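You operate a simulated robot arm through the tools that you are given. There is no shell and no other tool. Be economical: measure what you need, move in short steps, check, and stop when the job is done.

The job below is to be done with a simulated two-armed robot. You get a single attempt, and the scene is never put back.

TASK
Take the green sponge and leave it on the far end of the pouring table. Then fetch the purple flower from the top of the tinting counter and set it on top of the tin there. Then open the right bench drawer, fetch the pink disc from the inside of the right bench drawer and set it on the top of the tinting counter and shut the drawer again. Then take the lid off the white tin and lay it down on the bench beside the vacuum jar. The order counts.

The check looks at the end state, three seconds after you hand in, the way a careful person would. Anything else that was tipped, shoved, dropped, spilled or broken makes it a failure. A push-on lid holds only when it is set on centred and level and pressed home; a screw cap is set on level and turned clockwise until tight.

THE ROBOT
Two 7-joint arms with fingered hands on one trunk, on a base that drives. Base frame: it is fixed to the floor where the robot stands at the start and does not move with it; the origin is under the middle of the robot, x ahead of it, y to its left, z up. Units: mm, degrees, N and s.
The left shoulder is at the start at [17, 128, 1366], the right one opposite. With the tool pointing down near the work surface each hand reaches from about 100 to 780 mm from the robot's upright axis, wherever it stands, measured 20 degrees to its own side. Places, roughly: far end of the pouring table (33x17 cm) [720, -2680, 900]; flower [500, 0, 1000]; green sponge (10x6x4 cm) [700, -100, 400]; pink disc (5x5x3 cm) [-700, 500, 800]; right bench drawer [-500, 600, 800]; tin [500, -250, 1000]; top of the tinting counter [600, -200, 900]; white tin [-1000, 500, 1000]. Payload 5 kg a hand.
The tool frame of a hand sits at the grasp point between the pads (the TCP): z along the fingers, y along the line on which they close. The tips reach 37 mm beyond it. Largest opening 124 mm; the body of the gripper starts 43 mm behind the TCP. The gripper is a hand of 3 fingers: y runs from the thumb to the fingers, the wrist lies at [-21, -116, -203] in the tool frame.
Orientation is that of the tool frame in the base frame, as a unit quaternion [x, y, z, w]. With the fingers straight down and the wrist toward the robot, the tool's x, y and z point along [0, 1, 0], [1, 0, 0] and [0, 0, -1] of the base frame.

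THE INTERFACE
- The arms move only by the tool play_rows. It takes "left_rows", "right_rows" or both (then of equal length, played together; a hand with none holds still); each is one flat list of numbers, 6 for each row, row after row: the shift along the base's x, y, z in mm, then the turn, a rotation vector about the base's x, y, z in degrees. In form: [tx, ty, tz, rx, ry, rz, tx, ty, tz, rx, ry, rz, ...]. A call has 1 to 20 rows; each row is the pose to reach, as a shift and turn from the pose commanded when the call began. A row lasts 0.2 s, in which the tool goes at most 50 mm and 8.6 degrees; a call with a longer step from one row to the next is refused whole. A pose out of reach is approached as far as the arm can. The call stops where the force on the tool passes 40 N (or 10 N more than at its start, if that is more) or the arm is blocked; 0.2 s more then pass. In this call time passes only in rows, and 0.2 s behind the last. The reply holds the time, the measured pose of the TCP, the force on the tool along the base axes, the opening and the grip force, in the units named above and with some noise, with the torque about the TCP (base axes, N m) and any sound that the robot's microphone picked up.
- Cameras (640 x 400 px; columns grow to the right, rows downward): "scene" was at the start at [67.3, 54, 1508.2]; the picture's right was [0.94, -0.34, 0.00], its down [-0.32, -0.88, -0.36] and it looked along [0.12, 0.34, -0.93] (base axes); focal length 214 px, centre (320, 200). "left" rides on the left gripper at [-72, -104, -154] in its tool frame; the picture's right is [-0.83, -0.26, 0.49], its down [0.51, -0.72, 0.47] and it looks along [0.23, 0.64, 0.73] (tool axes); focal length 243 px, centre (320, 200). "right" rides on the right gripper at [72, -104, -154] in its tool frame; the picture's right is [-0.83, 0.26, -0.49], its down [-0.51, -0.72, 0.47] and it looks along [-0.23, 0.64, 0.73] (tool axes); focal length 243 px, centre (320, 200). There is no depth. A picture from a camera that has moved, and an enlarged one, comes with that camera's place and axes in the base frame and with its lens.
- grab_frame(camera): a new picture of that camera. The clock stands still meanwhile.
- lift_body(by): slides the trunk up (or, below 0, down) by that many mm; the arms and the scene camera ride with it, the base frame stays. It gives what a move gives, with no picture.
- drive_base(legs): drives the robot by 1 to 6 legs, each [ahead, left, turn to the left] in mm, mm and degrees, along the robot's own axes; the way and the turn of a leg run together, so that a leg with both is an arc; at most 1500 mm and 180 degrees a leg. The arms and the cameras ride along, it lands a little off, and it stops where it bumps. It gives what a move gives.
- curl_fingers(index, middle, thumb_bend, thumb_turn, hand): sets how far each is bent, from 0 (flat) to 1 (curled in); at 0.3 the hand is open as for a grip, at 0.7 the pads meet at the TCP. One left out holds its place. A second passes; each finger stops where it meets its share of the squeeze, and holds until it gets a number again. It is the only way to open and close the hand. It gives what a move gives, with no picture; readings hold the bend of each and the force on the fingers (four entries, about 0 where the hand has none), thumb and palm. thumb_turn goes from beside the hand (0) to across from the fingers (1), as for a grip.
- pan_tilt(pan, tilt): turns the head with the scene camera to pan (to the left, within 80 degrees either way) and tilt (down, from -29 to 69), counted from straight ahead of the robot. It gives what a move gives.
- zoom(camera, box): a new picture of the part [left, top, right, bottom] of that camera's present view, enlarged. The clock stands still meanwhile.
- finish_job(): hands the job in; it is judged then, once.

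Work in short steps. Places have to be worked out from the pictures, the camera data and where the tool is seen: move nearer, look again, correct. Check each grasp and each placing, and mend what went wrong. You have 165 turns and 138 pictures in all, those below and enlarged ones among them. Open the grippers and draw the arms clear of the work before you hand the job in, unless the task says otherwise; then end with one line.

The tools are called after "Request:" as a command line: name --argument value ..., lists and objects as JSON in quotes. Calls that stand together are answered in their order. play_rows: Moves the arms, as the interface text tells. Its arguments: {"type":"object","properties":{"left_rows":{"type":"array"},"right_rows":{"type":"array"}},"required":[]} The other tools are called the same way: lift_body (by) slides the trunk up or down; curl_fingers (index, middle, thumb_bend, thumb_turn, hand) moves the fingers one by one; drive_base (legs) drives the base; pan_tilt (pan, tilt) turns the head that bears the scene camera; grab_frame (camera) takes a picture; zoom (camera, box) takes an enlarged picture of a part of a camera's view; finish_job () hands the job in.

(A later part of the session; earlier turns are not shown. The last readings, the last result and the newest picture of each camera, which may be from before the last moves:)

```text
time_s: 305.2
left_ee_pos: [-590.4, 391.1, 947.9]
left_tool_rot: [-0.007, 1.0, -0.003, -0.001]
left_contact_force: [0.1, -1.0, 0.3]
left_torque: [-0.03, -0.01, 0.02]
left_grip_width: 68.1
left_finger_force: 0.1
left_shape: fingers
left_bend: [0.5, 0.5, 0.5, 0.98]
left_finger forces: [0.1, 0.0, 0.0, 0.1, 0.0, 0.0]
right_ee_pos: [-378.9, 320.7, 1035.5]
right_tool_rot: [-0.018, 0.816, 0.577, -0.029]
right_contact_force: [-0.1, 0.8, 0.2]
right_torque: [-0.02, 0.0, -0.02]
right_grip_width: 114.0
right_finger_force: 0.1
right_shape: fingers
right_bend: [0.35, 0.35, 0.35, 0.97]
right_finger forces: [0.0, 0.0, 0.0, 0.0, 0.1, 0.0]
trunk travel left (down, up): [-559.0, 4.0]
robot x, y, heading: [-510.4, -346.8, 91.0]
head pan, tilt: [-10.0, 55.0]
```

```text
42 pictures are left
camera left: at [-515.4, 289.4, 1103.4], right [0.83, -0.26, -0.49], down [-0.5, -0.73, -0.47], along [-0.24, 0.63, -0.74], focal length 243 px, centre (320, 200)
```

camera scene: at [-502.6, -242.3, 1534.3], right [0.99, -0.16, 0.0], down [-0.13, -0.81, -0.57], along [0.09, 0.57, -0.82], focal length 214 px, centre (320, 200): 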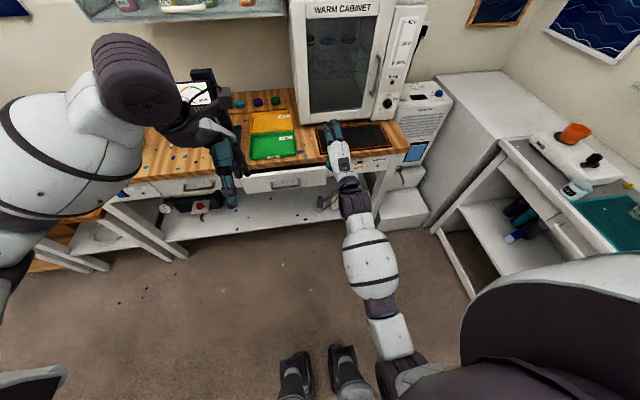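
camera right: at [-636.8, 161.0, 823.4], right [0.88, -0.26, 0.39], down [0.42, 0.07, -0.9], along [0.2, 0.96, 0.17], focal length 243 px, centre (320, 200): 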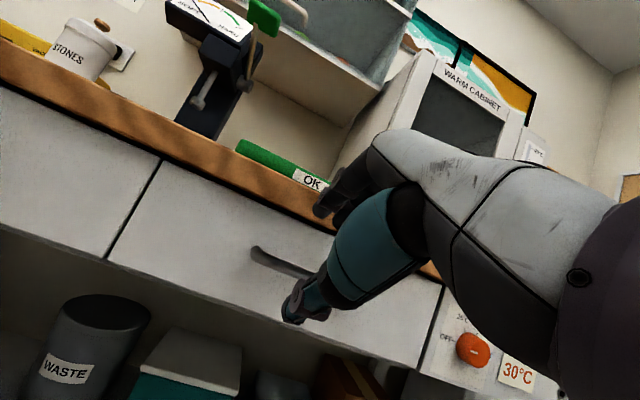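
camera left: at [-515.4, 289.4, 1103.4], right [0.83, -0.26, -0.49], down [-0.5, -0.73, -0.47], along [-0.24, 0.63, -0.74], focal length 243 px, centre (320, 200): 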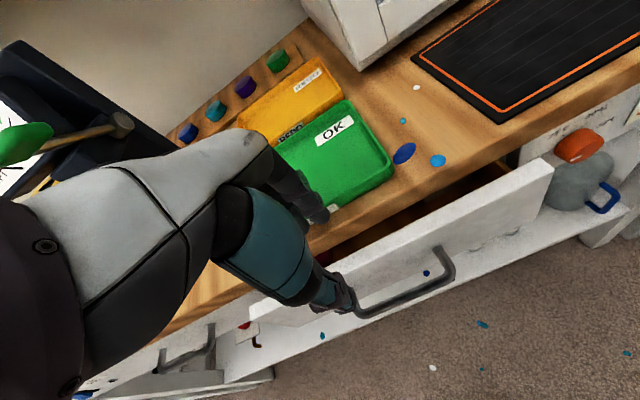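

Panel top at y≈398–413, gap to the bench edge (y≈447) about 34 mm, handle bar at y≈364. I narrow the left hand to ~50 mm and lower with the fingers into that gap.

Request:
curl_fingers --hand "left" --index 0.56 --middle 0.56 --thumb_bend 0.55

Request:
play_rows --left_rows '[10, 6, -25, 0, 0, 0, 20, 12, -50, 0, 0, 0, 20, 12, -65, 0, 0, 0, 20, 12, -75, 0, 0, 0, 20, 12, -85, 0, 0, 0]'

Request:
zoom --camera "left" --box '[240, 140, 440, 320]'

```text
time_s: 306.2
left_ee_pos: [-590.7, 391.5, 950.3]
left_tool_rot: [-0.006, 1.0, -0.004, -0.002]
left_contact_force: [-0.9, 0.3, -0.6]
left_torque: [-0.01, -0.01, 0.02]
left_grip_width: 51.1
left_finger_force: 0.1
left_shape: fingers
left_bend: [0.56, 0.56, 0.55, 0.98]
left_finger forces: [0.0, 0.0, 0.0, 0.0, 0.0, 0.0]
right_ee_pos: [-378.5, 321.2, 1035.8]
right_tool_rot: [-0.018, 0.817, 0.576, -0.029]
right_contact_force: [0.3, -0.6, -0.1]
right_torque: [-0.02, 0.02, 0.01]
right_grip_width: 113.9
right_finger_force: 0.0
right_shape: fingers
right_bend: [0.35, 0.35, 0.35, 0.97]
right_finger forces: [0.0, 0.1, 0.1, 0.1, 0.0, 0.1]
trunk travel left (down, up): [-559.0, 4.0]
robot x, y, heading: [-512.0, -350.6, 91.4]
head pan, tilt: [-10.0, 55.0]
```

```text
time_s: 306.8
left_ee_pos: [-574.3, 403.6, 920.5]
left_tool_rot: [-0.008, 1.0, 0.009, 0.0]
left_contact_force: [-3.0, -12.6, 22.9]
left_torque: [0.62, 0.08, 0.25]
left_grip_width: 47.5
left_finger_force: 13.8
left_shape: fingers
left_bend: [0.58, 0.61, 0.55, 0.98]
left_finger forces: [15.0, 12.7, 0.1, 0.0, 0.1, 0.0]
right_ee_pos: [-379.5, 317.4, 1038.3]
right_tool_rot: [-0.02, 0.815, 0.578, -0.031]
right_contact_force: [1.6, 0.2, -0.2]
right_torque: [0.0, 0.01, -0.02]
right_grip_width: 113.7
right_finger_force: 0.0
right_shape: fingers
right_bend: [0.35, 0.35, 0.35, 0.97]
right_finger forces: [0.1, 0.1, 0.0, 0.0, 0.1, 0.1]
trunk travel left (down, up): [-559.0, 4.0]
robot x, y, heading: [-510.1, -344.7, 91.0]
head pan, tilt: [-10.0, 55.0]
stopped in row 3 (left hand): the force on the tool passed its limit at 50 N (the readings are from after the stop); the commanded pose is now the measured one
```

```text
2.22 times, centred on (340, 230) of left
camera zoom: at [-499.5, 298.1, 1072.9], right [0.83, -0.24, -0.5], down [-0.5, -0.72, -0.48], along [-0.24, 0.65, -0.72], focal length 539 px, centre (276, 133)
```

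zoom: 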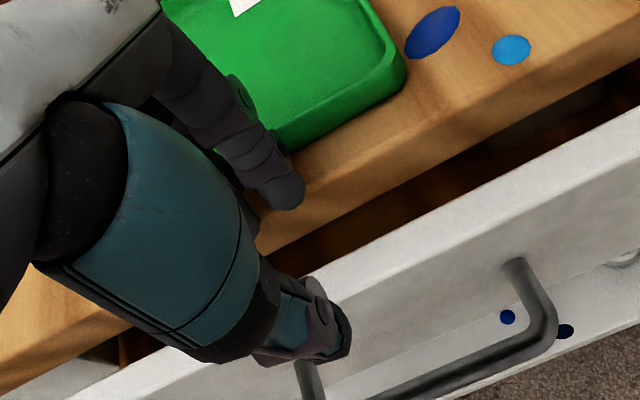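

The fingertips landed on the bench top (z≈889); its edge is at y≈420 and the panel's inner edge at y≈397, so the gap is ~23 mm centred at y≈408. I lift, shift −22 mm in y, and lower again.

Request:
play_rows --left_rows '[0, 0, 10, 0, 0, 0, 0, -10, 14, 0, 0, 0, 0, -22, 10, 0, 0, 0, 0, -22, -10, 0, 0, 0, 0, -22, -25, 0, 0, 0, 0, -22, -38, 0, 0, 0, 0, -22, -46, 0, 0, 0]'

Request:
zoom --camera "left" --box '[240, 140, 440, 320]'

```text
time_s: 308.3
left_ee_pos: [-572.3, 381.1, 883.2]
left_tool_rot: [-0.007, 1.0, 0.012, 0.002]
left_contact_force: [-2.3, -25.1, 28.1]
left_torque: [1.31, 0.44, 0.54]
left_grip_width: 50.0
left_finger_force: 18.0
left_shape: fingers
left_bend: [0.57, 0.65, 0.55, 0.98]
left_finger forces: [1.0, 34.6, 0.0, 0.0, 0.1, 0.0]
right_ee_pos: [-380.4, 315.7, 1038.7]
right_tool_rot: [-0.02, 0.815, 0.578, -0.03]
right_contact_force: [-0.2, 0.1, -0.1]
right_torque: [-0.02, 0.0, 0.01]
right_grip_width: 113.7
right_finger_force: 0.1
right_shape: fingers
right_bend: [0.35, 0.35, 0.35, 0.97]
right_finger forces: [0.0, 0.0, 0.0, 0.1, 0.0, 0.0]
trunk travel left (down, up): [-559.0, 4.0]
robot x, y, heading: [-512.8, -348.8, 91.1]
head pan, tilt: [-10.0, 55.0]
stopped in row 7 (left hand): the force on the tool passed its limit at 43 N (the readings are from after the stop); the commanded pose is now the measured one
```

```text
2.22 times, centred on (340, 230) of left
camera zoom: at [-498.8, 274.3, 1034.4], right [0.83, -0.24, -0.5], down [-0.5, -0.72, -0.49], along [-0.24, 0.66, -0.72], focal length 539 px, centre (276, 133)
```

zoom: 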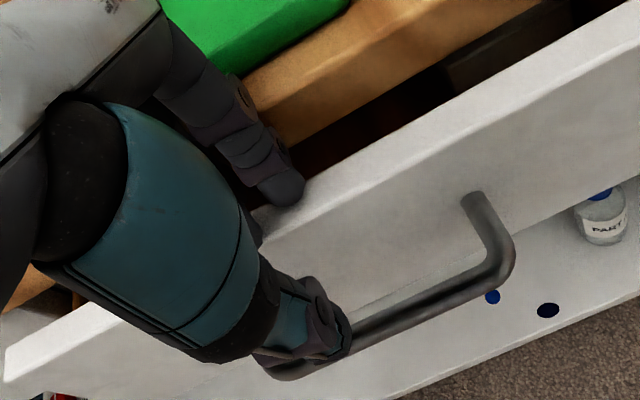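

The index is behind the panel; the middle finger rubs the bench edge. Closing will draw them onto the panel — I close.

Request:
curl_fingers --hand "left" --index 0.75 --middle 0.75 --thumb_bend 0.75

Request:
drive_base --legs '[[-30, 0, 0]]'

Request:
zoom --camera "left" --box '[200, 100, 520, 320]'

```text
time_s: 309.3
left_ee_pos: [-574.6, 383.3, 875.5]
left_tool_rot: [-0.008, 1.0, 0.006, 0.0]
left_contact_force: [-0.6, -0.4, 5.1]
left_torque: [-0.02, -0.07, -0.03]
left_grip_width: 0.8
left_finger_force: 0.1
left_shape: fingers
left_bend: [0.74, 0.75, 0.72, 0.97]
left_finger forces: [0.0, 0.1, 0.0, 0.0, 0.1, 0.0]
right_ee_pos: [-380.3, 320.0, 1035.4]
right_tool_rot: [-0.02, 0.817, 0.576, -0.03]
right_contact_force: [0.2, -0.1, 0.7]
right_torque: [0.0, -0.01, -0.01]
right_grip_width: 113.4
right_finger_force: 0.0
right_shape: fingers
right_bend: [0.35, 0.35, 0.35, 0.97]
right_finger forces: [0.1, 0.0, 0.1, 0.1, 0.0, 0.0]
trunk travel left (down, up): [-559.0, 4.0]
robot x, y, heading: [-511.9, -350.3, 91.3]
head pan, tilt: [-10.0, 55.0]
```

```text
time_s: 310.1
left_ee_pos: [-572.6, 356.6, 875.3]
left_tool_rot: [-0.008, 1.0, 0.007, 0.0]
left_contact_force: [-0.2, 1.4, 3.5]
left_torque: [-0.01, -0.05, 0.02]
left_grip_width: 0.5
left_finger_force: 0.1
left_shape: fingers
left_bend: [0.74, 0.75, 0.72, 0.97]
left_finger forces: [0.0, 0.0, 0.1, 0.1, 0.1, 0.0]
right_ee_pos: [-380.2, 293.8, 1034.4]
right_tool_rot: [-0.02, 0.817, 0.575, -0.03]
right_contact_force: [0.3, 0.7, -0.1]
right_torque: [-0.01, 0.01, 0.0]
right_grip_width: 113.8
right_finger_force: 0.0
right_shape: fingers
right_bend: [0.35, 0.35, 0.35, 0.97]
right_finger forces: [0.0, 0.0, 0.1, 0.0, 0.0, 0.0]
trunk travel left (down, up): [-559.0, 4.0]
robot x, y, heading: [-511.8, -377.1, 91.2]
head pan, tilt: [-10.0, 55.0]
```

```text
1.82 times, centred on (360, 210) of left
camera zoom: at [-498.6, 251.8, 1027.7], right [0.83, -0.24, -0.5], down [-0.5, -0.72, -0.48], along [-0.24, 0.65, -0.72], focal length 441 px, centre (247, 182)
```

zoom: 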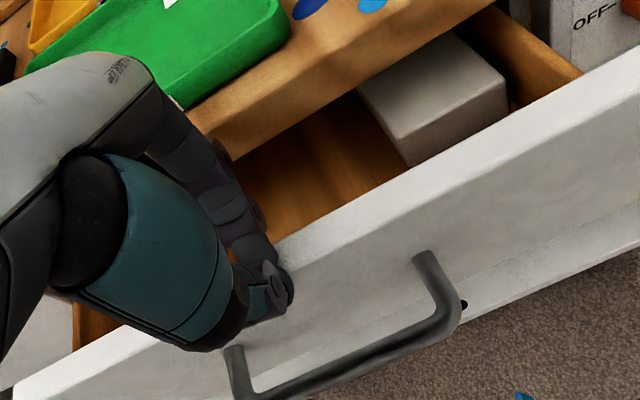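

The drawer came out further (gap now ~37 mm). I lift, open, and lower the fingers deeper behind the panel for a firm hook.

Request:
play_rows --left_rows '[0, 0, 15, 0, 0, 0, 0, 0, 35, 0, 0, 0]'

Request:
curl_fingers --hand "left" --index 0.52 --middle 0.52 --thumb_bend 0.5

Request:
play_rows --left_rows '[0, 9, 0, 0, 0, 0, 0, 9, -15, 0, 0, 0, 0, 9, -28, 0, 0, 0, 0, 9, -38, 0, 0, 0, 0, 9, -46, 0, 0, 0]'

Request:
zoom --camera "left" --box '[200, 100, 520, 320]'

```text
time_s: 310.8
left_ee_pos: [-574.2, 354.2, 912.6]
left_tool_rot: [-0.008, 1.0, 0.008, 0.0]
left_contact_force: [0.1, 0.0, 0.8]
left_torque: [-0.01, 0.02, -0.04]
left_grip_width: 0.2
left_finger_force: 0.0
left_shape: fingers
left_bend: [0.74, 0.75, 0.72, 0.97]
left_finger forces: [0.0, 0.0, 0.0, 0.0, 0.0, 0.1]
right_ee_pos: [-379.1, 290.5, 1034.9]
right_tool_rot: [-0.02, 0.817, 0.576, -0.03]
right_contact_force: [-0.2, 0.4, -0.4]
right_torque: [-0.02, -0.01, -0.01]
right_grip_width: 113.8
right_finger_force: 0.0
right_shape: fingers
right_bend: [0.35, 0.35, 0.35, 0.97]
right_finger forces: [0.1, 0.0, 0.0, 0.1, 0.0, 0.1]
trunk travel left (down, up): [-559.0, 4.0]
robot x, y, heading: [-512.7, -377.5, 91.3]
head pan, tilt: [-10.0, 55.0]
```

```text
time_s: 311.8
left_ee_pos: [-574.1, 354.8, 910.9]
left_tool_rot: [-0.007, 1.0, 0.007, 0.0]
left_contact_force: [-0.4, -0.8, 0.3]
left_torque: [-0.01, 0.03, -0.01]
left_grip_width: 64.1
left_finger_force: 0.0
left_shape: fingers
left_bend: [0.52, 0.52, 0.5, 0.97]
left_finger forces: [0.0, 0.1, 0.0, 0.0, 0.0, 0.0]
right_ee_pos: [-379.0, 292.1, 1034.4]
right_tool_rot: [-0.02, 0.816, 0.576, -0.031]
right_contact_force: [-0.2, -0.5, -0.5]
right_torque: [0.01, -0.03, -0.01]
right_grip_width: 113.8
right_finger_force: 0.1
right_shape: fingers
right_bend: [0.35, 0.35, 0.35, 0.97]
right_finger forces: [0.0, 0.0, 0.0, 0.1, 0.0, 0.0]
trunk travel left (down, up): [-559.0, 4.0]
robot x, y, heading: [-516.0, -378.5, 91.0]
head pan, tilt: [-10.0, 55.0]
```

```text
time_s: 312.9
left_ee_pos: [-572.2, 362.7, 868.4]
left_tool_rot: [-0.008, 1.0, 0.01, 0.001]
left_contact_force: [0.4, -4.9, 8.8]
left_torque: [0.67, 0.17, 0.08]
left_grip_width: 64.0
left_finger_force: 4.8
left_shape: fingers
left_bend: [0.52, 0.52, 0.5, 0.97]
left_finger forces: [0.1, 9.4, 0.1, 0.1, 0.0, 0.0]
right_ee_pos: [-380.4, 289.9, 1037.6]
right_tool_rot: [-0.021, 0.817, 0.576, -0.031]
right_contact_force: [-0.5, 1.0, 0.3]
right_torque: [0.02, 0.02, 0.03]
right_grip_width: 113.8
right_finger_force: 0.1
right_shape: fingers
right_bend: [0.35, 0.35, 0.35, 0.97]
right_finger forces: [0.0, 0.0, 0.1, 0.0, 0.1, 0.0]
trunk travel left (down, up): [-559.0, 4.0]
robot x, y, heading: [-509.5, -377.2, 91.3]
head pan, tilt: [-10.0, 55.0]
```

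```text
1.82 times, centred on (360, 210) of left
camera zoom: at [-497.9, 256.5, 1019.6], right [0.83, -0.24, -0.5], down [-0.5, -0.72, -0.49], along [-0.24, 0.65, -0.72], focal length 441 px, centre (247, 182)
```

zoom: 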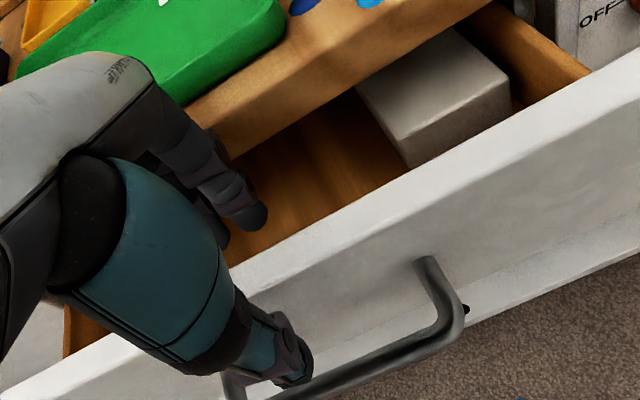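

The fingers are inside, behind the panel. I back the base up 170 mm to pull the drawer open.

Request:
drive_base --legs '[[-170, 0, 0]]'

Request:
grab_frame --camera "left"

```text
time_s: 314.4
left_ee_pos: [-567.3, 194.4, 865.4]
left_tool_rot: [-0.006, 1.0, 0.007, 0.001]
left_contact_force: [-0.8, 2.5, 0.4]
left_torque: [-0.04, 0.01, -0.02]
left_grip_width: 64.5
left_finger_force: 0.1
left_shape: fingers
left_bend: [0.52, 0.52, 0.5, 0.97]
left_finger forces: [0.1, 0.1, 0.0, 0.0, 0.1, 0.1]
right_ee_pos: [-375.4, 121.7, 1034.9]
right_tool_rot: [-0.02, 0.817, 0.575, -0.031]
right_contact_force: [0.0, -0.1, 0.0]
right_torque: [0.0, -0.02, 0.02]
right_grip_width: 113.9
right_finger_force: 0.1
right_shape: fingers
right_bend: [0.35, 0.35, 0.35, 0.97]
right_finger forces: [0.1, 0.0, 0.0, 0.0, 0.0, 0.1]
trunk travel left (down, up): [-559.0, 4.0]
robot x, y, heading: [-507.9, -551.6, 91.2]
head pan, tilt: [-10.0, 55.0]
```

```text
37 pictures are left
camera left: at [-493.8, 88.4, 1016.5], right [0.83, -0.24, -0.49], down [-0.5, -0.72, -0.48], along [-0.24, 0.65, -0.72], focal length 243 px, centre (320, 200)
```

left: 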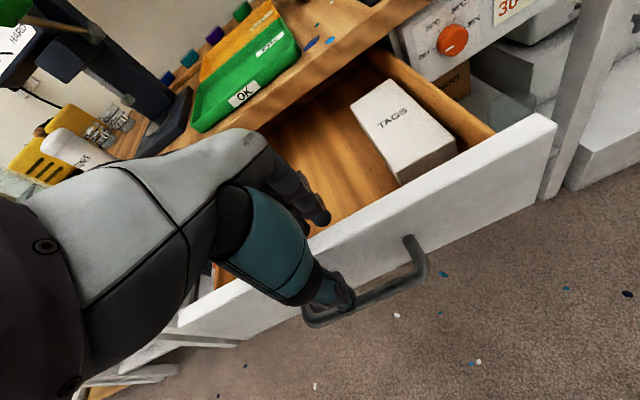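

The drawer is wide open. I lift the left hand out and view the inside with it.

Request:
play_rows --left_rows '[0, 5, 15, 0, 0, 0, 0, 5, 45, 0, 0, 0, 0, 0, 90, 0, 0, 0, 20, -20, 130, 0, 0, 0, 45, -40, 160, 0, 0, 0, 80, -60, 180, 0, 0, 0]'

Request:
grab_frame --camera "left"

Request:
pan_tilt --pan 10 --tilt 40

Request:
grab_frame --camera "scene"

```text
time_s: 315.8
left_ee_pos: [-484.1, 132.5, 1045.6]
left_tool_rot: [-0.008, 1.0, 0.007, 0.0]
left_contact_force: [-0.3, 1.6, 0.0]
left_torque: [0.02, 0.02, 0.03]
left_grip_width: 64.7
left_finger_force: 0.0
left_shape: fingers
left_bend: [0.52, 0.52, 0.5, 0.97]
left_finger forces: [0.0, 0.0, 0.0, 0.0, 0.0, 0.1]
right_ee_pos: [-374.3, 118.8, 1036.0]
right_tool_rot: [-0.018, 0.817, 0.576, -0.03]
right_contact_force: [0.7, 0.2, 1.0]
right_torque: [-0.03, -0.01, 0.03]
right_grip_width: 113.9
right_finger_force: 0.1
right_shape: fingers
right_bend: [0.35, 0.35, 0.35, 0.97]
right_finger forces: [0.0, 0.0, 0.0, 0.0, 0.0, 0.0]
trunk travel left (down, up): [-559.0, 4.0]
robot x, y, heading: [-508.7, -543.3, 90.9]
head pan, tilt: [-10.0, 55.0]
```

```text
36 pictures are left
camera left: at [-409.7, 26.4, 1197.5], right [0.83, -0.24, -0.5], down [-0.5, -0.72, -0.48], along [-0.24, 0.65, -0.72], focal length 243 px, centre (320, 200)
```

left: 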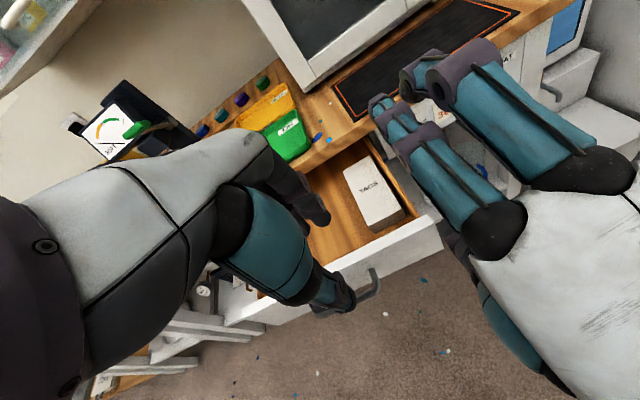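

```text
time_s: 316.6
left_ee_pos: [-486.1, 132.9, 1044.8]
left_tool_rot: [-0.006, 1.0, 0.007, 0.0]
left_contact_force: [0.5, 0.5, 0.2]
left_torque: [0.01, 0.0, 0.03]
left_grip_width: 64.6
left_finger_force: 0.1
left_shape: fingers
left_bend: [0.52, 0.52, 0.5, 0.97]
left_finger forces: [0.0, 0.1, 0.0, 0.0, 0.0, 0.0]
right_ee_pos: [-375.9, 119.9, 1035.0]
right_tool_rot: [-0.02, 0.817, 0.576, -0.03]
right_contact_force: [0.0, 0.1, 0.8]
right_torque: [-0.02, 0.01, 0.0]
right_grip_width: 114.0
right_finger_force: 0.0
right_shape: fingers
right_bend: [0.35, 0.35, 0.35, 0.97]
right_finger forces: [0.0, 0.0, 0.1, 0.1, 0.0, 0.1]
trunk travel left (down, up): [-559.0, 4.0]
robot x, y, heading: [-510.1, -547.3, 91.2]
head pan, tilt: [10.0, 40.0]
```

```text
35 pictures are left
camera scene: at [-525.7, -431.0, 1554.9], right [0.98, 0.19, 0.0], down [0.12, -0.63, -0.77], along [-0.15, 0.75, -0.64], focal length 214 px, centre (320, 200)
```

scene: 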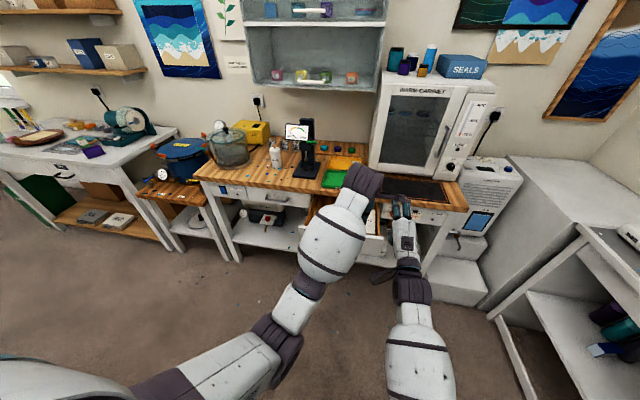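

I see the glass vacuum jar and the white tin on the bench's left. Now I move the left hand aside to the left and up, and bring the right hand, pointing down, over the drawer to look in.

Request:
play_rows --left_rows '[-10, -10, 30, 0, 0, 0, -40, -25, 60, 0, 0, 0, -75, -40, 90, 0, 0, 0, -110, -50, 120, 0, 0, 0, -145, -60, 140, 0, 0, 0, -180, -65, 150, 0, 0, 0, -210, -70, 150, 0, 0, 0, -240, -70, 150, 0, 0, 0, -260, -70, 150, 0, 0, 0]' --right_rows '[0, 0, 20, -6, 0, 0, 0, 0, 40, -14, 0, 0, 0, 0, 60, -22, 0, 0, -20, 0, 70, -30, 0, 0, -60, 0, 75, -38, 0, 0, -100, 5, 75, -46, 0, 0, -140, 10, 75, -54, 0, 0, -180, 15, 75, -62, 0, 0, -215, 20, 75, -70, 0, 0]'

Request:
grab_frame --camera "right"

```text
time_s: 318.9
left_ee_pos: [-805.7, 57.4, 1203.2]
left_tool_rot: [-0.043, 0.998, 0.011, -0.043]
left_contact_force: [0.2, -0.5, 0.5]
left_torque: [0.02, 0.01, 0.02]
left_grip_width: 64.9
left_finger_force: 0.0
left_shape: fingers
left_bend: [0.52, 0.52, 0.5, 0.98]
left_finger forces: [0.0, 0.1, 0.0, 0.1, 0.0, 0.0]
right_ee_pos: [-542.3, 148.0, 1085.0]
right_tool_rot: [0.022, 1.0, 0.0, -0.002]
right_contact_force: [0.1, -0.3, 0.4]
right_torque: [0.02, 0.02, 0.0]
right_grip_width: 113.9
right_finger_force: 0.1
right_shape: fingers
right_bend: [0.35, 0.35, 0.35, 0.97]
right_finger forces: [0.0, 0.0, 0.1, 0.0, 0.0, 0.1]
trunk travel left (down, up): [-559.0, 4.0]
robot x, y, heading: [-505.6, -548.8, 91.0]
head pan, tilt: [10.0, 40.0]
stopped in row 9 (left hand): the arm was blocked; the commanded pose is now the measured one
```

```text
34 pictures are left
camera right: at [-618.2, 48.8, 1239.8], right [0.84, 0.23, 0.49], down [0.47, -0.74, -0.47], along [0.26, 0.63, -0.73], focal length 243 px, centre (320, 200)
```

right: 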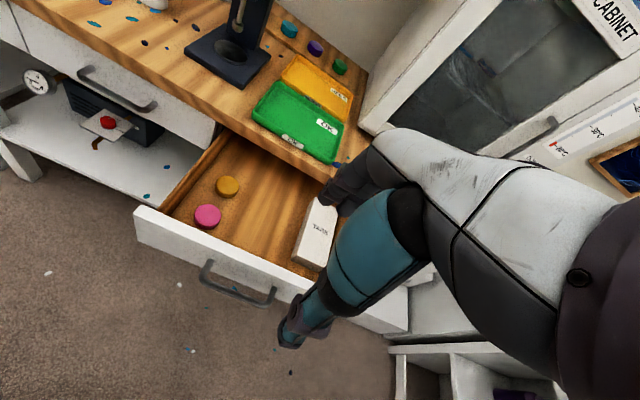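

The pink disc lies in the drawer's front-left corner at ≈[-661,264], with a gold one behind it at ≈[-660,342]. I'll approach with the hand yawed 45° so that the thumb clears the front panel; first a hover and another look.

Request:
curl_fingers --hand "right" --index 0.49 --middle 0.49 --thumb_bend 0.49

Request:
play_rows --right_rows '[-20, 20, -15, 0, 0, 7.5, -40, 40, -30, 0, 0, 15, -60, 60, -45, 0, 0, 22.5, -80, 80, -65, 0, 0, 30, -100, 100, -85, 0, 0, 37.5, -118, 117, -105, 0, 0, 45]'

Request:
grab_frame --camera "right"

```text
time_s: 319.9
left_ee_pos: [-808.2, 58.9, 1202.0]
left_tool_rot: [-0.042, 0.998, 0.011, -0.043]
left_contact_force: [0.2, -0.2, 0.5]
left_torque: [-0.01, -0.03, -0.02]
left_grip_width: 64.5
left_finger_force: 0.1
left_shape: fingers
left_bend: [0.52, 0.52, 0.5, 0.98]
left_finger forces: [0.0, 0.0, 0.1, 0.0, 0.0, 0.0]
right_ee_pos: [-543.9, 150.1, 1084.8]
right_tool_rot: [0.021, 1.0, -0.003, -0.001]
right_contact_force: [0.4, -0.1, 1.3]
right_torque: [-0.01, 0.02, 0.01]
right_grip_width: 71.3
right_finger_force: 0.0
right_shape: fingers
right_bend: [0.49, 0.49, 0.49, 0.97]
right_finger forces: [0.1, 0.1, 0.0, 0.1, 0.0, 0.1]
trunk travel left (down, up): [-559.0, 4.0]
robot x, y, heading: [-510.0, -549.5, 91.0]
head pan, tilt: [10.0, 40.0]
```

```text
time_s: 321.2
left_ee_pos: [-807.0, 59.5, 1201.8]
left_tool_rot: [-0.043, 0.998, 0.01, -0.042]
left_contact_force: [1.3, 1.2, 0.7]
left_torque: [-0.01, -0.01, 0.05]
left_grip_width: 64.4
left_finger_force: 0.0
left_shape: fingers
left_bend: [0.52, 0.52, 0.5, 0.98]
left_finger forces: [0.0, 0.0, 0.0, 0.0, 0.0, 0.1]
right_ee_pos: [-664.2, 268.2, 977.4]
right_tool_rot: [-0.363, 0.932, -0.003, -0.001]
right_contact_force: [-0.3, 0.5, -0.5]
right_torque: [-0.01, -0.01, 0.0]
right_grip_width: 71.4
right_finger_force: 0.1
right_shape: fingers
right_bend: [0.49, 0.49, 0.49, 0.97]
right_finger forces: [0.0, 0.0, 0.0, 0.0, 0.1, 0.0]
trunk travel left (down, up): [-559.0, 4.0]
robot x, y, heading: [-514.3, -549.2, 90.8]
head pan, tilt: [10.0, 40.0]
```

```text
33 pictures are left
camera right: at [-646.1, 142.2, 1132.1], right [0.43, 0.76, 0.49], down [0.86, -0.19, -0.47], along [-0.26, 0.62, -0.73], focal length 243 px, centre (320, 200)
```

right: 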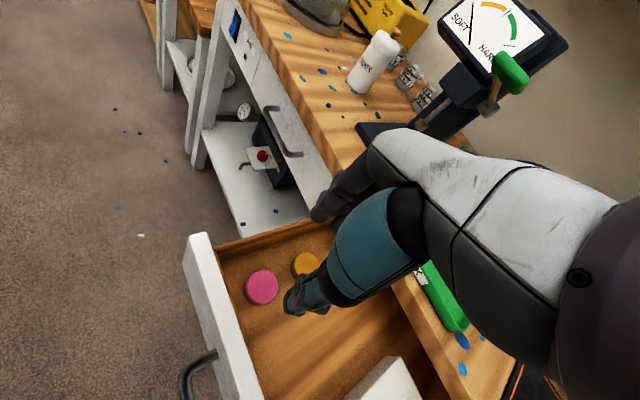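

Two views put the disc at ≈[-665,277], top z≈760, drawer floor ≈735; panel inner side y≈205. I need to stand closer: I draw the right hand back and up, drive ahead 330 mm and a bit left.

Request:
play_rows --right_rows '[5, -25, 30, 0, 0, -7.5, 10, -60, 60, 0, 0, -15, 15, -100, 80, 0, 0, -22.5, 20, -140, 80, 0, 0, -30, 25, -180, 80, 0, 0, -37.5, 25, -220, 80, 0, 0, -45, 25, -260, 80, 0, 0, -45, 25, -300, 80, 0, 0, -45]'

Request:
drive_base --legs '[[320, 60, -1]]'

```text
time_s: 322.8
left_ee_pos: [-822.2, 33.5, 1146.4]
left_tool_rot: [-0.048, 0.997, -0.037, -0.057]
left_contact_force: [0.0, 0.2, 1.4]
left_torque: [0.02, 0.01, 0.02]
left_grip_width: 64.7
left_finger_force: 0.1
left_shape: fingers
left_bend: [0.52, 0.52, 0.5, 0.98]
left_finger forces: [0.0, 0.0, 0.0, 0.0, 0.1, 0.0]
right_ee_pos: [-590.0, 47.2, 1062.0]
right_tool_rot: [0.062, 0.998, 0.008, 0.009]
right_contact_force: [4.9, 3.0, -0.1]
right_torque: [-0.36, 0.84, 0.36]
right_grip_width: 71.0
right_finger_force: 0.1
right_shape: fingers
right_bend: [0.49, 0.49, 0.49, 0.98]
right_finger forces: [0.0, 0.1, 0.0, 0.1, 0.0, 0.0]
trunk travel left (down, up): [-559.0, 4.0]
robot x, y, heading: [-510.0, -547.4, 91.3]
head pan, tilt: [10.0, 40.0]
stopped in row 7 (right hand): the force on the tool passed its limit at 99 N (the readings are from after the stop); the commanded pose is now the measured one
```

```text
time_s: 325.0
left_ee_pos: [-880.9, 357.7, 1146.2]
left_tool_rot: [-0.042, 0.997, -0.037, -0.058]
left_contact_force: [-0.2, -0.3, 0.4]
left_torque: [0.02, 0.03, 0.01]
left_grip_width: 64.3
left_finger_force: 0.0
left_shape: fingers
left_bend: [0.52, 0.52, 0.5, 0.98]
left_finger forces: [0.1, 0.0, 0.1, 0.0, 0.0, 0.0]
right_ee_pos: [-648.0, 367.4, 1061.0]
right_tool_rot: [0.068, 0.998, 0.007, 0.009]
right_contact_force: [11.5, 9.7, -1.2]
right_torque: [-1.42, 1.81, 0.39]
right_grip_width: 71.3
right_finger_force: 0.1
right_shape: fingers
right_bend: [0.49, 0.49, 0.49, 0.98]
right_finger forces: [0.1, 0.0, 0.0, 0.1, 0.1, 0.0]
trunk travel left (down, up): [-559.0, 4.0]
robot x, y, heading: [-574.2, -226.4, 90.3]
head pan, tilt: [10.0, 40.0]
```

The right wrist touched the left forearm. I separate the arms: left outward and up, right slightly right.

Request:
play_rows --left_rows '[-15, 0, 15, 0, 0, 0, -35, 0, 35, 0, 0, 0, -55, 0, 55, 0, 0, 0, -75, 0, 75, 0, 0, 0]' --right_rows '[15, 0, 0, 0, 0, 0, 35, -10, 0, 0, 0, 0, 50, -20, 0, 0, 0, 0, 60, -30, 0, 0, 0, 0]'

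Request:
grab_frame --camera "scene"

```text
time_s: 325.8
left_ee_pos: [-957.1, 308.3, 1091.5]
left_tool_rot: [-0.051, 0.986, -0.137, -0.077]
left_contact_force: [0.3, -0.1, 0.1]
left_torque: [0.0, 0.02, -0.01]
left_grip_width: 64.3
left_finger_force: 0.1
left_shape: fingers
left_bend: [0.52, 0.52, 0.5, 0.98]
left_finger forces: [0.0, 0.0, 0.0, 0.0, 0.1, 0.0]
right_ee_pos: [-585.5, 361.8, 1078.3]
right_tool_rot: [0.079, 0.997, 0.025, 0.011]
right_contact_force: [-0.3, 0.2, 0.3]
right_torque: [-0.01, -0.01, 0.0]
right_grip_width: 71.1
right_finger_force: 0.1
right_shape: fingers
right_bend: [0.49, 0.49, 0.49, 0.98]
right_finger forces: [0.0, 0.0, 0.1, 0.0, 0.0, 0.1]
trunk travel left (down, up): [-559.0, 4.0]
robot x, y, heading: [-574.2, -227.7, 90.4]
head pan, tilt: [10.0, 40.0]
stopped in row 4 (left hand): the arm was blocked; the commanded pose is now the measured one
```

```text
32 pictures are left
camera scene: at [-589.8, -111.2, 1555.0], right [0.98, 0.18, 0.0], down [0.12, -0.63, -0.77], along [-0.14, 0.75, -0.64], focal length 214 px, centre (320, 200)
```

scene: 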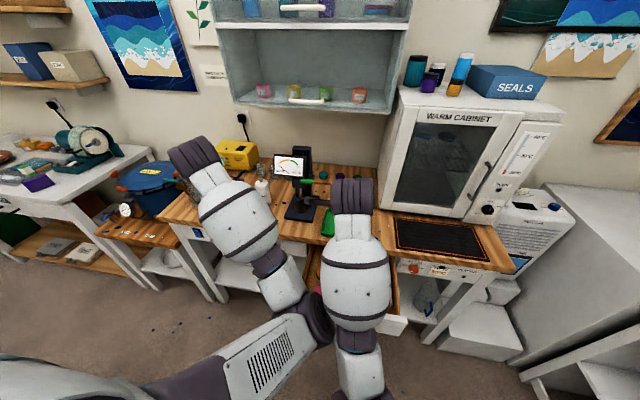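

The left elbow is crossed inward against the right forearm. I sidestep left 200 mm so the disc lies on the right hand's side, and bring the left hand back to a neutral place.

Request:
drive_base --legs '[[0, 200, 0]]'

Request:
play_rows --left_rows '[20, -10, 10, 2, 0, 0, 45, -20, 20, 4, 0, 0, 70, -30, 30, 6, 0, 0, 95, -40, 40, 8, 0, 0, 120, -50, 50, 10, 0, 0, 145, -60, 60, 12, 0, 0, 165, -70, 70, 14, 0, 0]' --right_rows '[15, 0, 0, 0, 0, 0, 30, 0, 0, 0, 0, 0, 50, 0, 0, 0, 0, 0, 70, -5, 0, 0, 0, 0, 90, -10, 0, 0, 0, 0, 105, -20, 0, 0, 0, 0, 120, -30, 0, 0, 0, 0]'

Request:
grab_frame --camera "scene"

```text
time_s: 328.2
left_ee_pos: [-1153.0, 307.7, 1092.0]
left_tool_rot: [-0.051, 0.986, -0.137, -0.078]
left_contact_force: [-0.8, 0.2, 0.0]
left_torque: [-0.02, 0.01, 0.0]
left_grip_width: 64.5
left_finger_force: 0.1
left_shape: fingers
left_bend: [0.52, 0.52, 0.5, 0.98]
left_finger forces: [0.0, 0.0, 0.0, 0.1, 0.0, 0.1]
right_ee_pos: [-781.5, 360.6, 1077.0]
right_tool_rot: [0.08, 0.996, 0.025, 0.011]
right_contact_force: [0.7, -0.6, -0.3]
right_torque: [0.01, -0.03, 0.01]
right_grip_width: 71.1
right_finger_force: 0.1
right_shape: fingers
right_bend: [0.49, 0.49, 0.49, 0.98]
right_finger forces: [0.1, 0.0, 0.0, 0.0, 0.1, 0.0]
trunk travel left (down, up): [-559.0, 4.0]
robot x, y, heading: [-771.5, -231.2, 90.4]
head pan, tilt: [10.0, 40.0]
```

```text
time_s: 329.8
left_ee_pos: [-1021.0, 251.9, 1150.2]
left_tool_rot: [-0.067, 0.994, -0.006, -0.084]
left_contact_force: [0.4, -1.1, 1.6]
left_torque: [0.01, 0.07, 0.0]
left_grip_width: 64.8
left_finger_force: 0.1
left_shape: fingers
left_bend: [0.52, 0.52, 0.5, 0.97]
left_finger forces: [0.0, 0.0, 0.0, 0.1, 0.0, 0.1]
left hand out of reach, approached as far as the arm can: row 3, 4, 5, 6, 7
right_ee_pos: [-659.0, 324.8, 1067.2]
right_tool_rot: [0.079, 0.997, 0.016, 0.015]
right_contact_force: [0.9, -0.2, -0.2]
right_torque: [0.04, 0.03, 0.01]
right_grip_width: 71.1
right_finger_force: 0.1
right_shape: fingers
right_bend: [0.49, 0.49, 0.49, 0.98]
right_finger forces: [0.0, 0.0, 0.0, 0.1, 0.0, 0.1]
trunk travel left (down, up): [-559.0, 4.0]
robot x, y, heading: [-774.3, -228.4, 90.2]
head pan, tilt: [10.0, 40.0]
```

```text
31 pictures are left
camera scene: at [-785.9, -114.4, 1555.0], right [0.98, 0.18, 0.0], down [0.12, -0.63, -0.77], along [-0.14, 0.75, -0.64], focal length 214 px, centre (320, 200)
```

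scene: 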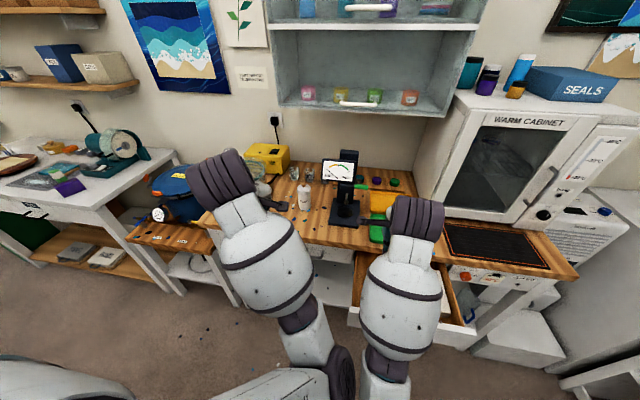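

Arms are separated and the drawer is still open. I tilt the right hand 20° back (so it clears the front panel) and hover over the disc.

Request:
play_rows --right_rows '[-1, -10, -20, -4, 0, 2, -2, -20, -45, -8, 0, 4, -4, -30, -75, -12, 0, 6, -6, -40, -105, -16, 0, 8, -6, -48, -130, -20, 0, 9, -6, -48, -155, -20, 0, 9]'

Request:
grab_frame --camera "right"

```text
time_s: 331.2
left_ee_pos: [-1023.3, 247.9, 1142.9]
left_tool_rot: [-0.067, 0.994, -0.016, -0.086]
left_contact_force: [0.6, 0.0, 0.7]
left_torque: [-0.02, 0.01, 0.01]
left_grip_width: 64.5
left_finger_force: 0.1
left_shape: fingers
left_bend: [0.52, 0.52, 0.5, 0.97]
left_finger forces: [0.1, 0.1, 0.0, 0.0, 0.0, 0.0]
right_ee_pos: [-667.3, 282.5, 922.6]
right_tool_rot: [-0.002, 0.989, -0.147, 0.022]
right_contact_force: [-0.6, 0.0, 0.4]
right_torque: [0.0, 0.0, 0.04]
right_grip_width: 71.1
right_finger_force: 0.0
right_shape: fingers
right_bend: [0.49, 0.49, 0.49, 0.98]
right_finger forces: [0.0, 0.0, 0.0, 0.1, 0.1, 0.1]
trunk travel left (down, up): [-559.0, 4.0]
robot x, y, heading: [-771.6, -231.6, 90.5]
head pan, tilt: [10.0, 40.0]
```

```text
30 pictures are left
camera right: at [-745.9, 227.5, 1097.5], right [0.81, 0.4, 0.43], down [0.52, -0.82, -0.22], along [0.27, 0.4, -0.88], focal length 243 px, centre (320, 200)
```

right: 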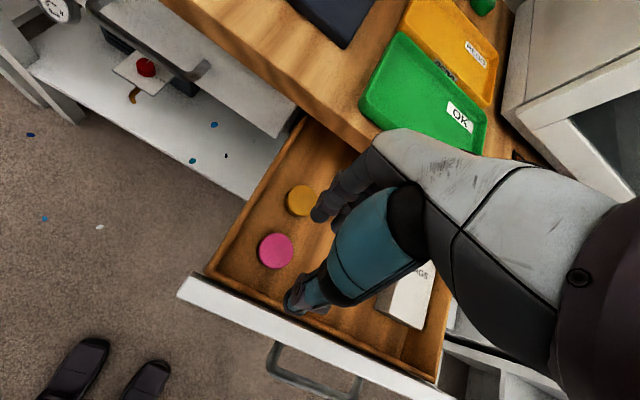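

Disc ≈[-668,281]. I lower around it, watching the force.

Request:
play_rows --right_rows '[0, 2, -30, 0, 0, 0, 0, 4, -60, 0, 0, 0, 0, 6, -90, 0, 0, 0, 0, 6, -112, 0, 0, 0, 0, 6, -126, 0, 0, 0, 0, 6, -134, 0, 0, 0]'

Request:
zoom --camera "right" --box '[220, 160, 420, 340]'

```text
time_s: 332.6
left_ee_pos: [-1023.1, 248.3, 1141.7]
left_tool_rot: [-0.066, 0.994, -0.016, -0.086]
left_contact_force: [-0.7, -0.5, -0.3]
left_torque: [0.02, 0.01, -0.01]
left_grip_width: 64.6
left_finger_force: 0.1
left_shape: fingers
left_bend: [0.52, 0.52, 0.5, 0.97]
left_finger forces: [0.0, 0.0, 0.0, 0.0, 0.1, 0.1]
right_ee_pos: [-672.0, 296.8, 795.5]
right_tool_rot: [0.0, 0.99, -0.142, 0.019]
right_contact_force: [-0.6, -0.7, 0.7]
right_torque: [0.0, -0.03, 0.0]
right_grip_width: 70.9
right_finger_force: 0.0
right_shape: fingers
right_bend: [0.49, 0.49, 0.49, 0.98]
right_finger forces: [0.0, 0.1, 0.0, 0.0, 0.1, 0.1]
trunk travel left (down, up): [-559.0, 4.0]
robot x, y, heading: [-772.7, -230.1, 90.5]
head pan, tilt: [10.0, 40.0]
```

```text
2.22 times, centred on (320, 250) of right
camera zoom: at [-748.9, 239.0, 969.4], right [0.81, 0.39, 0.43], down [0.52, -0.82, -0.23], along [0.26, 0.41, -0.87], focal length 539 px, centre (320, 89)
```

zoom: 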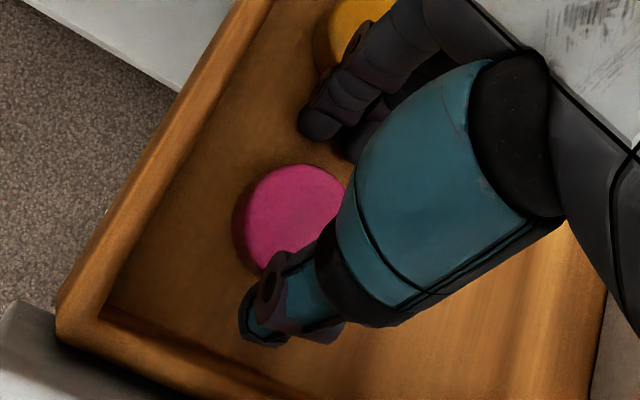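

The disc sits between thumb and fingers; no contact yet. I shift −5 mm in y, lower 10 mm, and close.

Request:
play_rows --right_rows '[-3, -5, -4, 0, 0, 0, -3, -5, -8, 0, 0, 0, -3, -5, -11, 0, 0, 0]'

Request:
curl_fingers --hand "right" --index 0.66 --middle 0.66 --thumb_bend 0.66

```text
time_s: 333.4
left_ee_pos: [-1023.9, 247.7, 1142.9]
left_tool_rot: [-0.066, 0.994, -0.015, -0.086]
left_contact_force: [0.0, 0.8, -0.7]
left_torque: [-0.01, 0.02, 0.02]
left_grip_width: 64.3
left_finger_force: 0.0
left_shape: fingers
left_bend: [0.52, 0.52, 0.5, 0.97]
left_finger forces: [0.0, 0.1, 0.0, 0.0, 0.0, 0.0]
right_ee_pos: [-675.8, 300.2, 794.4]
right_tool_rot: [-0.001, 0.991, -0.132, 0.017]
right_contact_force: [1.8, 0.7, 5.6]
right_torque: [0.25, 0.03, -0.05]
right_grip_width: 70.0
right_finger_force: 2.8
right_shape: fingers
right_bend: [0.49, 0.49, 0.49, 0.98]
right_finger forces: [6.2, 0.0, 0.1, 0.1, 0.0, 0.0]
trunk travel left (down, up): [-559.0, 4.0]
robot x, y, heading: [-773.7, -230.8, 90.4]
head pan, tilt: [10.0, 40.0]
```

```text
time_s: 334.4
left_ee_pos: [-1022.7, 247.5, 1143.3]
left_tool_rot: [-0.066, 0.994, -0.014, -0.086]
left_contact_force: [-0.4, 0.3, -0.6]
left_torque: [0.01, 0.0, 0.01]
left_grip_width: 64.4
left_finger_force: 0.1
left_shape: fingers
left_bend: [0.52, 0.52, 0.5, 0.97]
left_finger forces: [0.0, 0.0, 0.0, 0.0, 0.0, 0.1]
right_ee_pos: [-675.4, 300.8, 793.2]
right_tool_rot: [-0.002, 0.991, -0.133, 0.019]
right_contact_force: [-0.5, -0.5, 5.8]
right_torque: [-0.23, 0.01, 0.0]
right_grip_width: 29.4
right_finger_force: 6.1
right_shape: fingers
right_bend: [0.64, 0.64, 0.62, 0.97]
right_finger forces: [1.6, 3.0, 0.0, 0.0, 7.0, 0.0]
trunk travel left (down, up): [-559.0, 4.0]
robot x, y, heading: [-771.8, -229.5, 90.6]
head pan, tilt: [10.0, 40.0]
```

The hand did not go lower (the wrist probably rests on the panel), and the closing stopped at 29 mm. I check.

Request:
zoom --camera "right" --box '[220, 160, 420, 340]'

Request:
zoom --camera "left" --box '[300, 60, 640, 300]'

```text
2.22 times, centred on (320, 250) of right
camera zoom: at [-753.1, 240.3, 967.5], right [0.81, 0.39, 0.43], down [0.52, -0.82, -0.25], along [0.26, 0.43, -0.87], focal length 539 px, centre (320, 89)
```

zoom: 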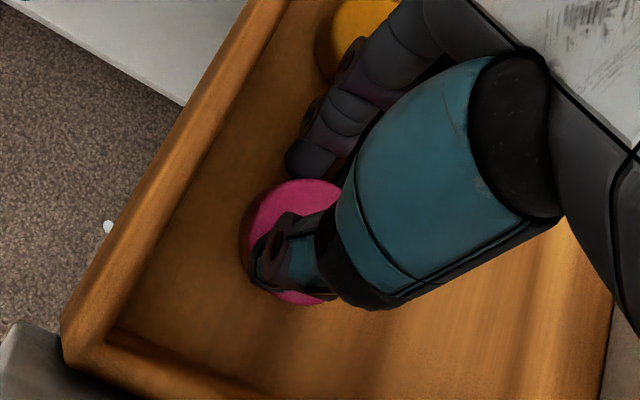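

```text
1.67 times, centred on (470, 180) of left
camera zoom: at [-912.1, 160.8, 1283.9], right [0.76, -0.17, -0.62], down [-0.48, -0.8, -0.36], along [-0.44, 0.58, -0.69], focal length 404 px, centre (70, 233)
```

zoom: 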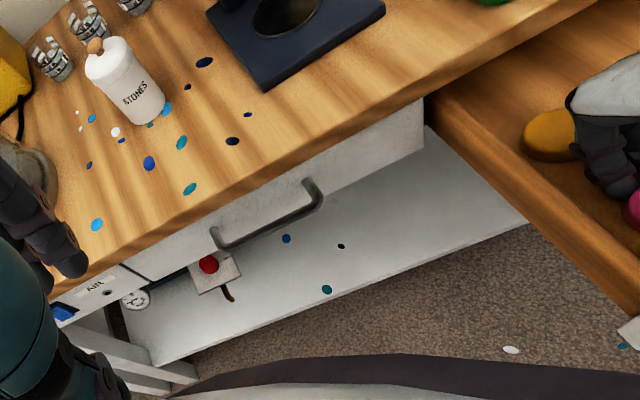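

The thumb slid over the disc: the tilt keeps it too high, and I'm ~12 mm too far in. I reopen, lift a little, reduce the tilt by 8°, shift −15 mm in y, and lower to the floor again.

Request:
curl_fingers --hand "right" --index 0.48 --middle 0.48 --thumb_bend 0.46

Request:
play_rows --right_rows '[0, 0, 12, 0, 0, 0, 2, -5, 20, 3, 0, 0, 3, -12, 20, 6, 0, 0, 3, -16, 14, 8, 0, 0, 3, -16, 6, 8, 0, 0, 3, -16, 0, 8, 0, 0, 3, -16, -5, 8, 0, 0]'

Request:
zoom --camera "right" --box '[220, 160, 420, 340]'

```text
time_s: 335.4
left_ee_pos: [-1022.7, 248.1, 1142.8]
left_tool_rot: [-0.066, 0.994, -0.016, -0.086]
left_contact_force: [0.1, 0.3, -0.4]
left_torque: [0.0, -0.03, -0.01]
left_grip_width: 64.5
left_finger_force: 0.1
left_shape: fingers
left_bend: [0.52, 0.52, 0.5, 0.97]
left_finger forces: [0.1, 0.1, 0.0, 0.0, 0.0, 0.0]
right_ee_pos: [-675.7, 300.5, 794.0]
right_tool_rot: [-0.002, 0.991, -0.133, 0.018]
right_contact_force: [-1.8, 0.9, 9.1]
right_torque: [0.31, 0.16, 0.07]
right_grip_width: 73.5
right_finger_force: 4.3
right_shape: fingers
right_bend: [0.5, 0.48, 0.46, 0.97]
right_finger forces: [6.5, 2.2, 0.0, 0.0, 0.0, 0.0]
trunk travel left (down, up): [-559.0, 4.0]
robot x, y, heading: [-770.3, -230.4, 90.4]
head pan, tilt: [10.0, 40.0]
```

```text
time_s: 336.8
left_ee_pos: [-1022.7, 247.8, 1136.3]
left_tool_rot: [-0.066, 0.994, -0.019, -0.085]
left_contact_force: [-0.2, 0.8, 0.4]
left_torque: [0.01, 0.01, 0.0]
left_grip_width: 64.4
left_finger_force: 0.0
left_shape: fingers
left_bend: [0.52, 0.52, 0.5, 0.97]
left_finger forces: [0.0, 0.0, 0.1, 0.0, 0.0, 0.0]
right_ee_pos: [-679.5, 340.0, 849.4]
right_tool_rot: [0.005, 1.0, -0.014, 0.008]
right_contact_force: [-0.3, 0.3, 0.0]
right_torque: [0.01, 0.02, 0.01]
right_grip_width: 76.6
right_finger_force: 0.1
right_shape: fingers
right_bend: [0.48, 0.48, 0.46, 0.97]
right_finger forces: [0.0, 0.0, 0.0, 0.0, 0.0, 0.0]
trunk travel left (down, up): [-559.0, 4.0]
robot x, y, heading: [-777.3, -228.0, 90.1]
head pan, tilt: [10.0, 40.0]
stopped in row 6 (right hand): the arm was blocked; the commanded pose is now the measured one
```

```text
2.22 times, centred on (320, 250) of right
camera zoom: at [-755.1, 242.0, 1005.5], right [0.83, 0.27, 0.5], down [0.51, -0.74, -0.44], along [0.25, 0.62, -0.75], focal length 539 px, centre (320, 89)
```

zoom: 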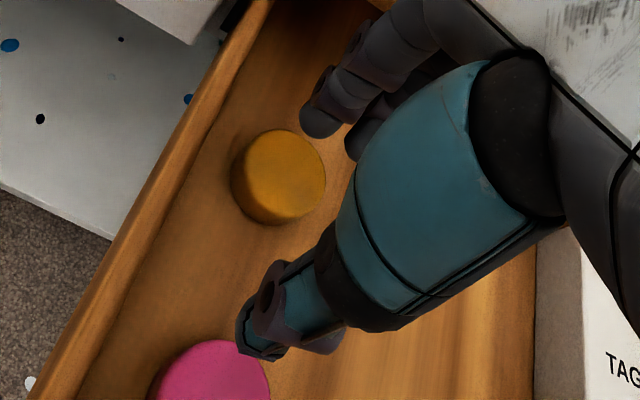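

The right elbow seems to be pushing against the inward left elbow. I back the base 90 mm and extend the left hand forward/up, to open room between the elbows.

Request:
drive_base --legs '[[-90, 0, 0]]'

Request:
play_rows --left_rows '[-10, 20, 15, 0, 0, 0, -20, 45, 30, 0, 0, 0, -30, 70, 45, 0, 0, 0, -40, 95, 60, 0, 0, 0, -50, 120, 70, 0, 0, 0]'

Request:
pan_tilt --pan -5 --tilt 62

Request:
grab_frame --camera "scene"

```text
time_s: 337.9
left_ee_pos: [-1021.5, 161.7, 1141.3]
left_tool_rot: [-0.065, 0.994, -0.017, -0.087]
left_contact_force: [0.3, 0.5, 0.2]
left_torque: [0.03, -0.01, -0.01]
left_grip_width: 64.5
left_finger_force: 0.1
left_shape: fingers
left_bend: [0.52, 0.52, 0.5, 0.97]
left_finger forces: [0.0, 0.0, 0.1, 0.1, 0.0, 0.0]
right_ee_pos: [-679.0, 254.9, 855.0]
right_tool_rot: [0.005, 1.0, -0.012, 0.007]
right_contact_force: [-0.2, -0.5, 0.6]
right_torque: [-0.02, -0.01, -0.02]
right_grip_width: 76.4
right_finger_force: 0.0
right_shape: fingers
right_bend: [0.48, 0.48, 0.46, 0.98]
right_finger forces: [0.0, 0.0, 0.0, 0.0, 0.0, 0.0]
trunk travel left (down, up): [-559.0, 4.0]
robot x, y, heading: [-771.7, -315.6, 90.0]
head pan, tilt: [10.0, 40.0]
```

```text
time_s: 339.1
left_ee_pos: [-1074.2, 281.4, 1211.4]
left_tool_rot: [-0.065, 0.994, -0.017, -0.085]
left_contact_force: [-0.5, -0.1, 0.3]
left_torque: [-0.02, -0.02, 0.01]
left_grip_width: 64.4
left_finger_force: 0.1
left_shape: fingers
left_bend: [0.52, 0.52, 0.5, 0.97]
left_finger forces: [0.1, 0.1, 0.1, 0.0, 0.1, 0.0]
right_ee_pos: [-679.5, 253.3, 854.9]
right_tool_rot: [0.005, 1.0, -0.01, 0.008]
right_contact_force: [0.3, 0.1, 0.2]
right_torque: [0.02, 0.0, 0.01]
right_grip_width: 76.6
right_finger_force: 0.0
right_shape: fingers
right_bend: [0.48, 0.48, 0.46, 0.98]
right_finger forces: [0.0, 0.0, 0.0, 0.0, 0.1, 0.1]
trunk travel left (down, up): [-559.0, 4.0]
robot x, y, heading: [-772.5, -321.0, 90.2]
head pan, tilt: [10.0, 40.0]
```

```text
time_s: 340.0
left_ee_pos: [-1073.4, 280.0, 1210.6]
left_tool_rot: [-0.065, 0.994, -0.015, -0.086]
left_contact_force: [1.0, -0.8, 0.0]
left_torque: [0.0, -0.01, -0.03]
left_grip_width: 64.3
left_finger_force: 0.2
left_shape: fingers
left_bend: [0.52, 0.52, 0.5, 0.97]
left_finger forces: [0.0, 0.1, 0.0, 0.1, 0.1, 0.1]
right_ee_pos: [-679.9, 252.6, 854.9]
right_tool_rot: [0.005, 1.0, -0.011, 0.008]
right_contact_force: [-0.1, -0.1, 0.7]
right_torque: [0.0, -0.02, 0.04]
right_grip_width: 76.3
right_finger_force: 0.0
right_shape: fingers
right_bend: [0.48, 0.48, 0.46, 0.98]
right_finger forces: [0.0, 0.1, 0.1, 0.0, 0.0, 0.1]
trunk travel left (down, up): [-559.0, 4.0]
robot x, y, heading: [-772.1, -320.8, 90.4]
head pan, tilt: [-5.0, 62.0]
```

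```text
25 pictures are left
camera scene: at [-766.8, -221.3, 1526.0], right [1.0, -0.08, 0.0], down [-0.07, -0.88, -0.47], along [0.04, 0.47, -0.88], focal length 214 px, centre (320, 200)
```

scene: 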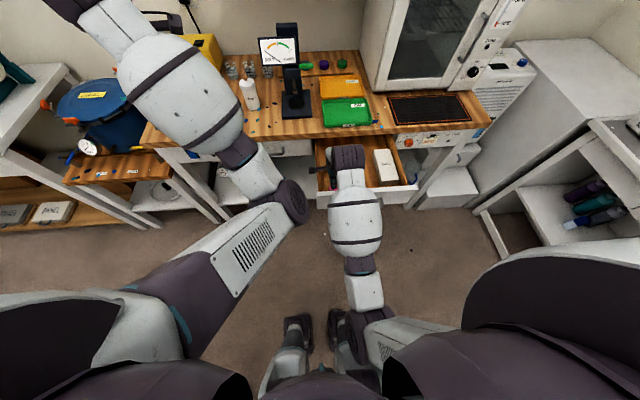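

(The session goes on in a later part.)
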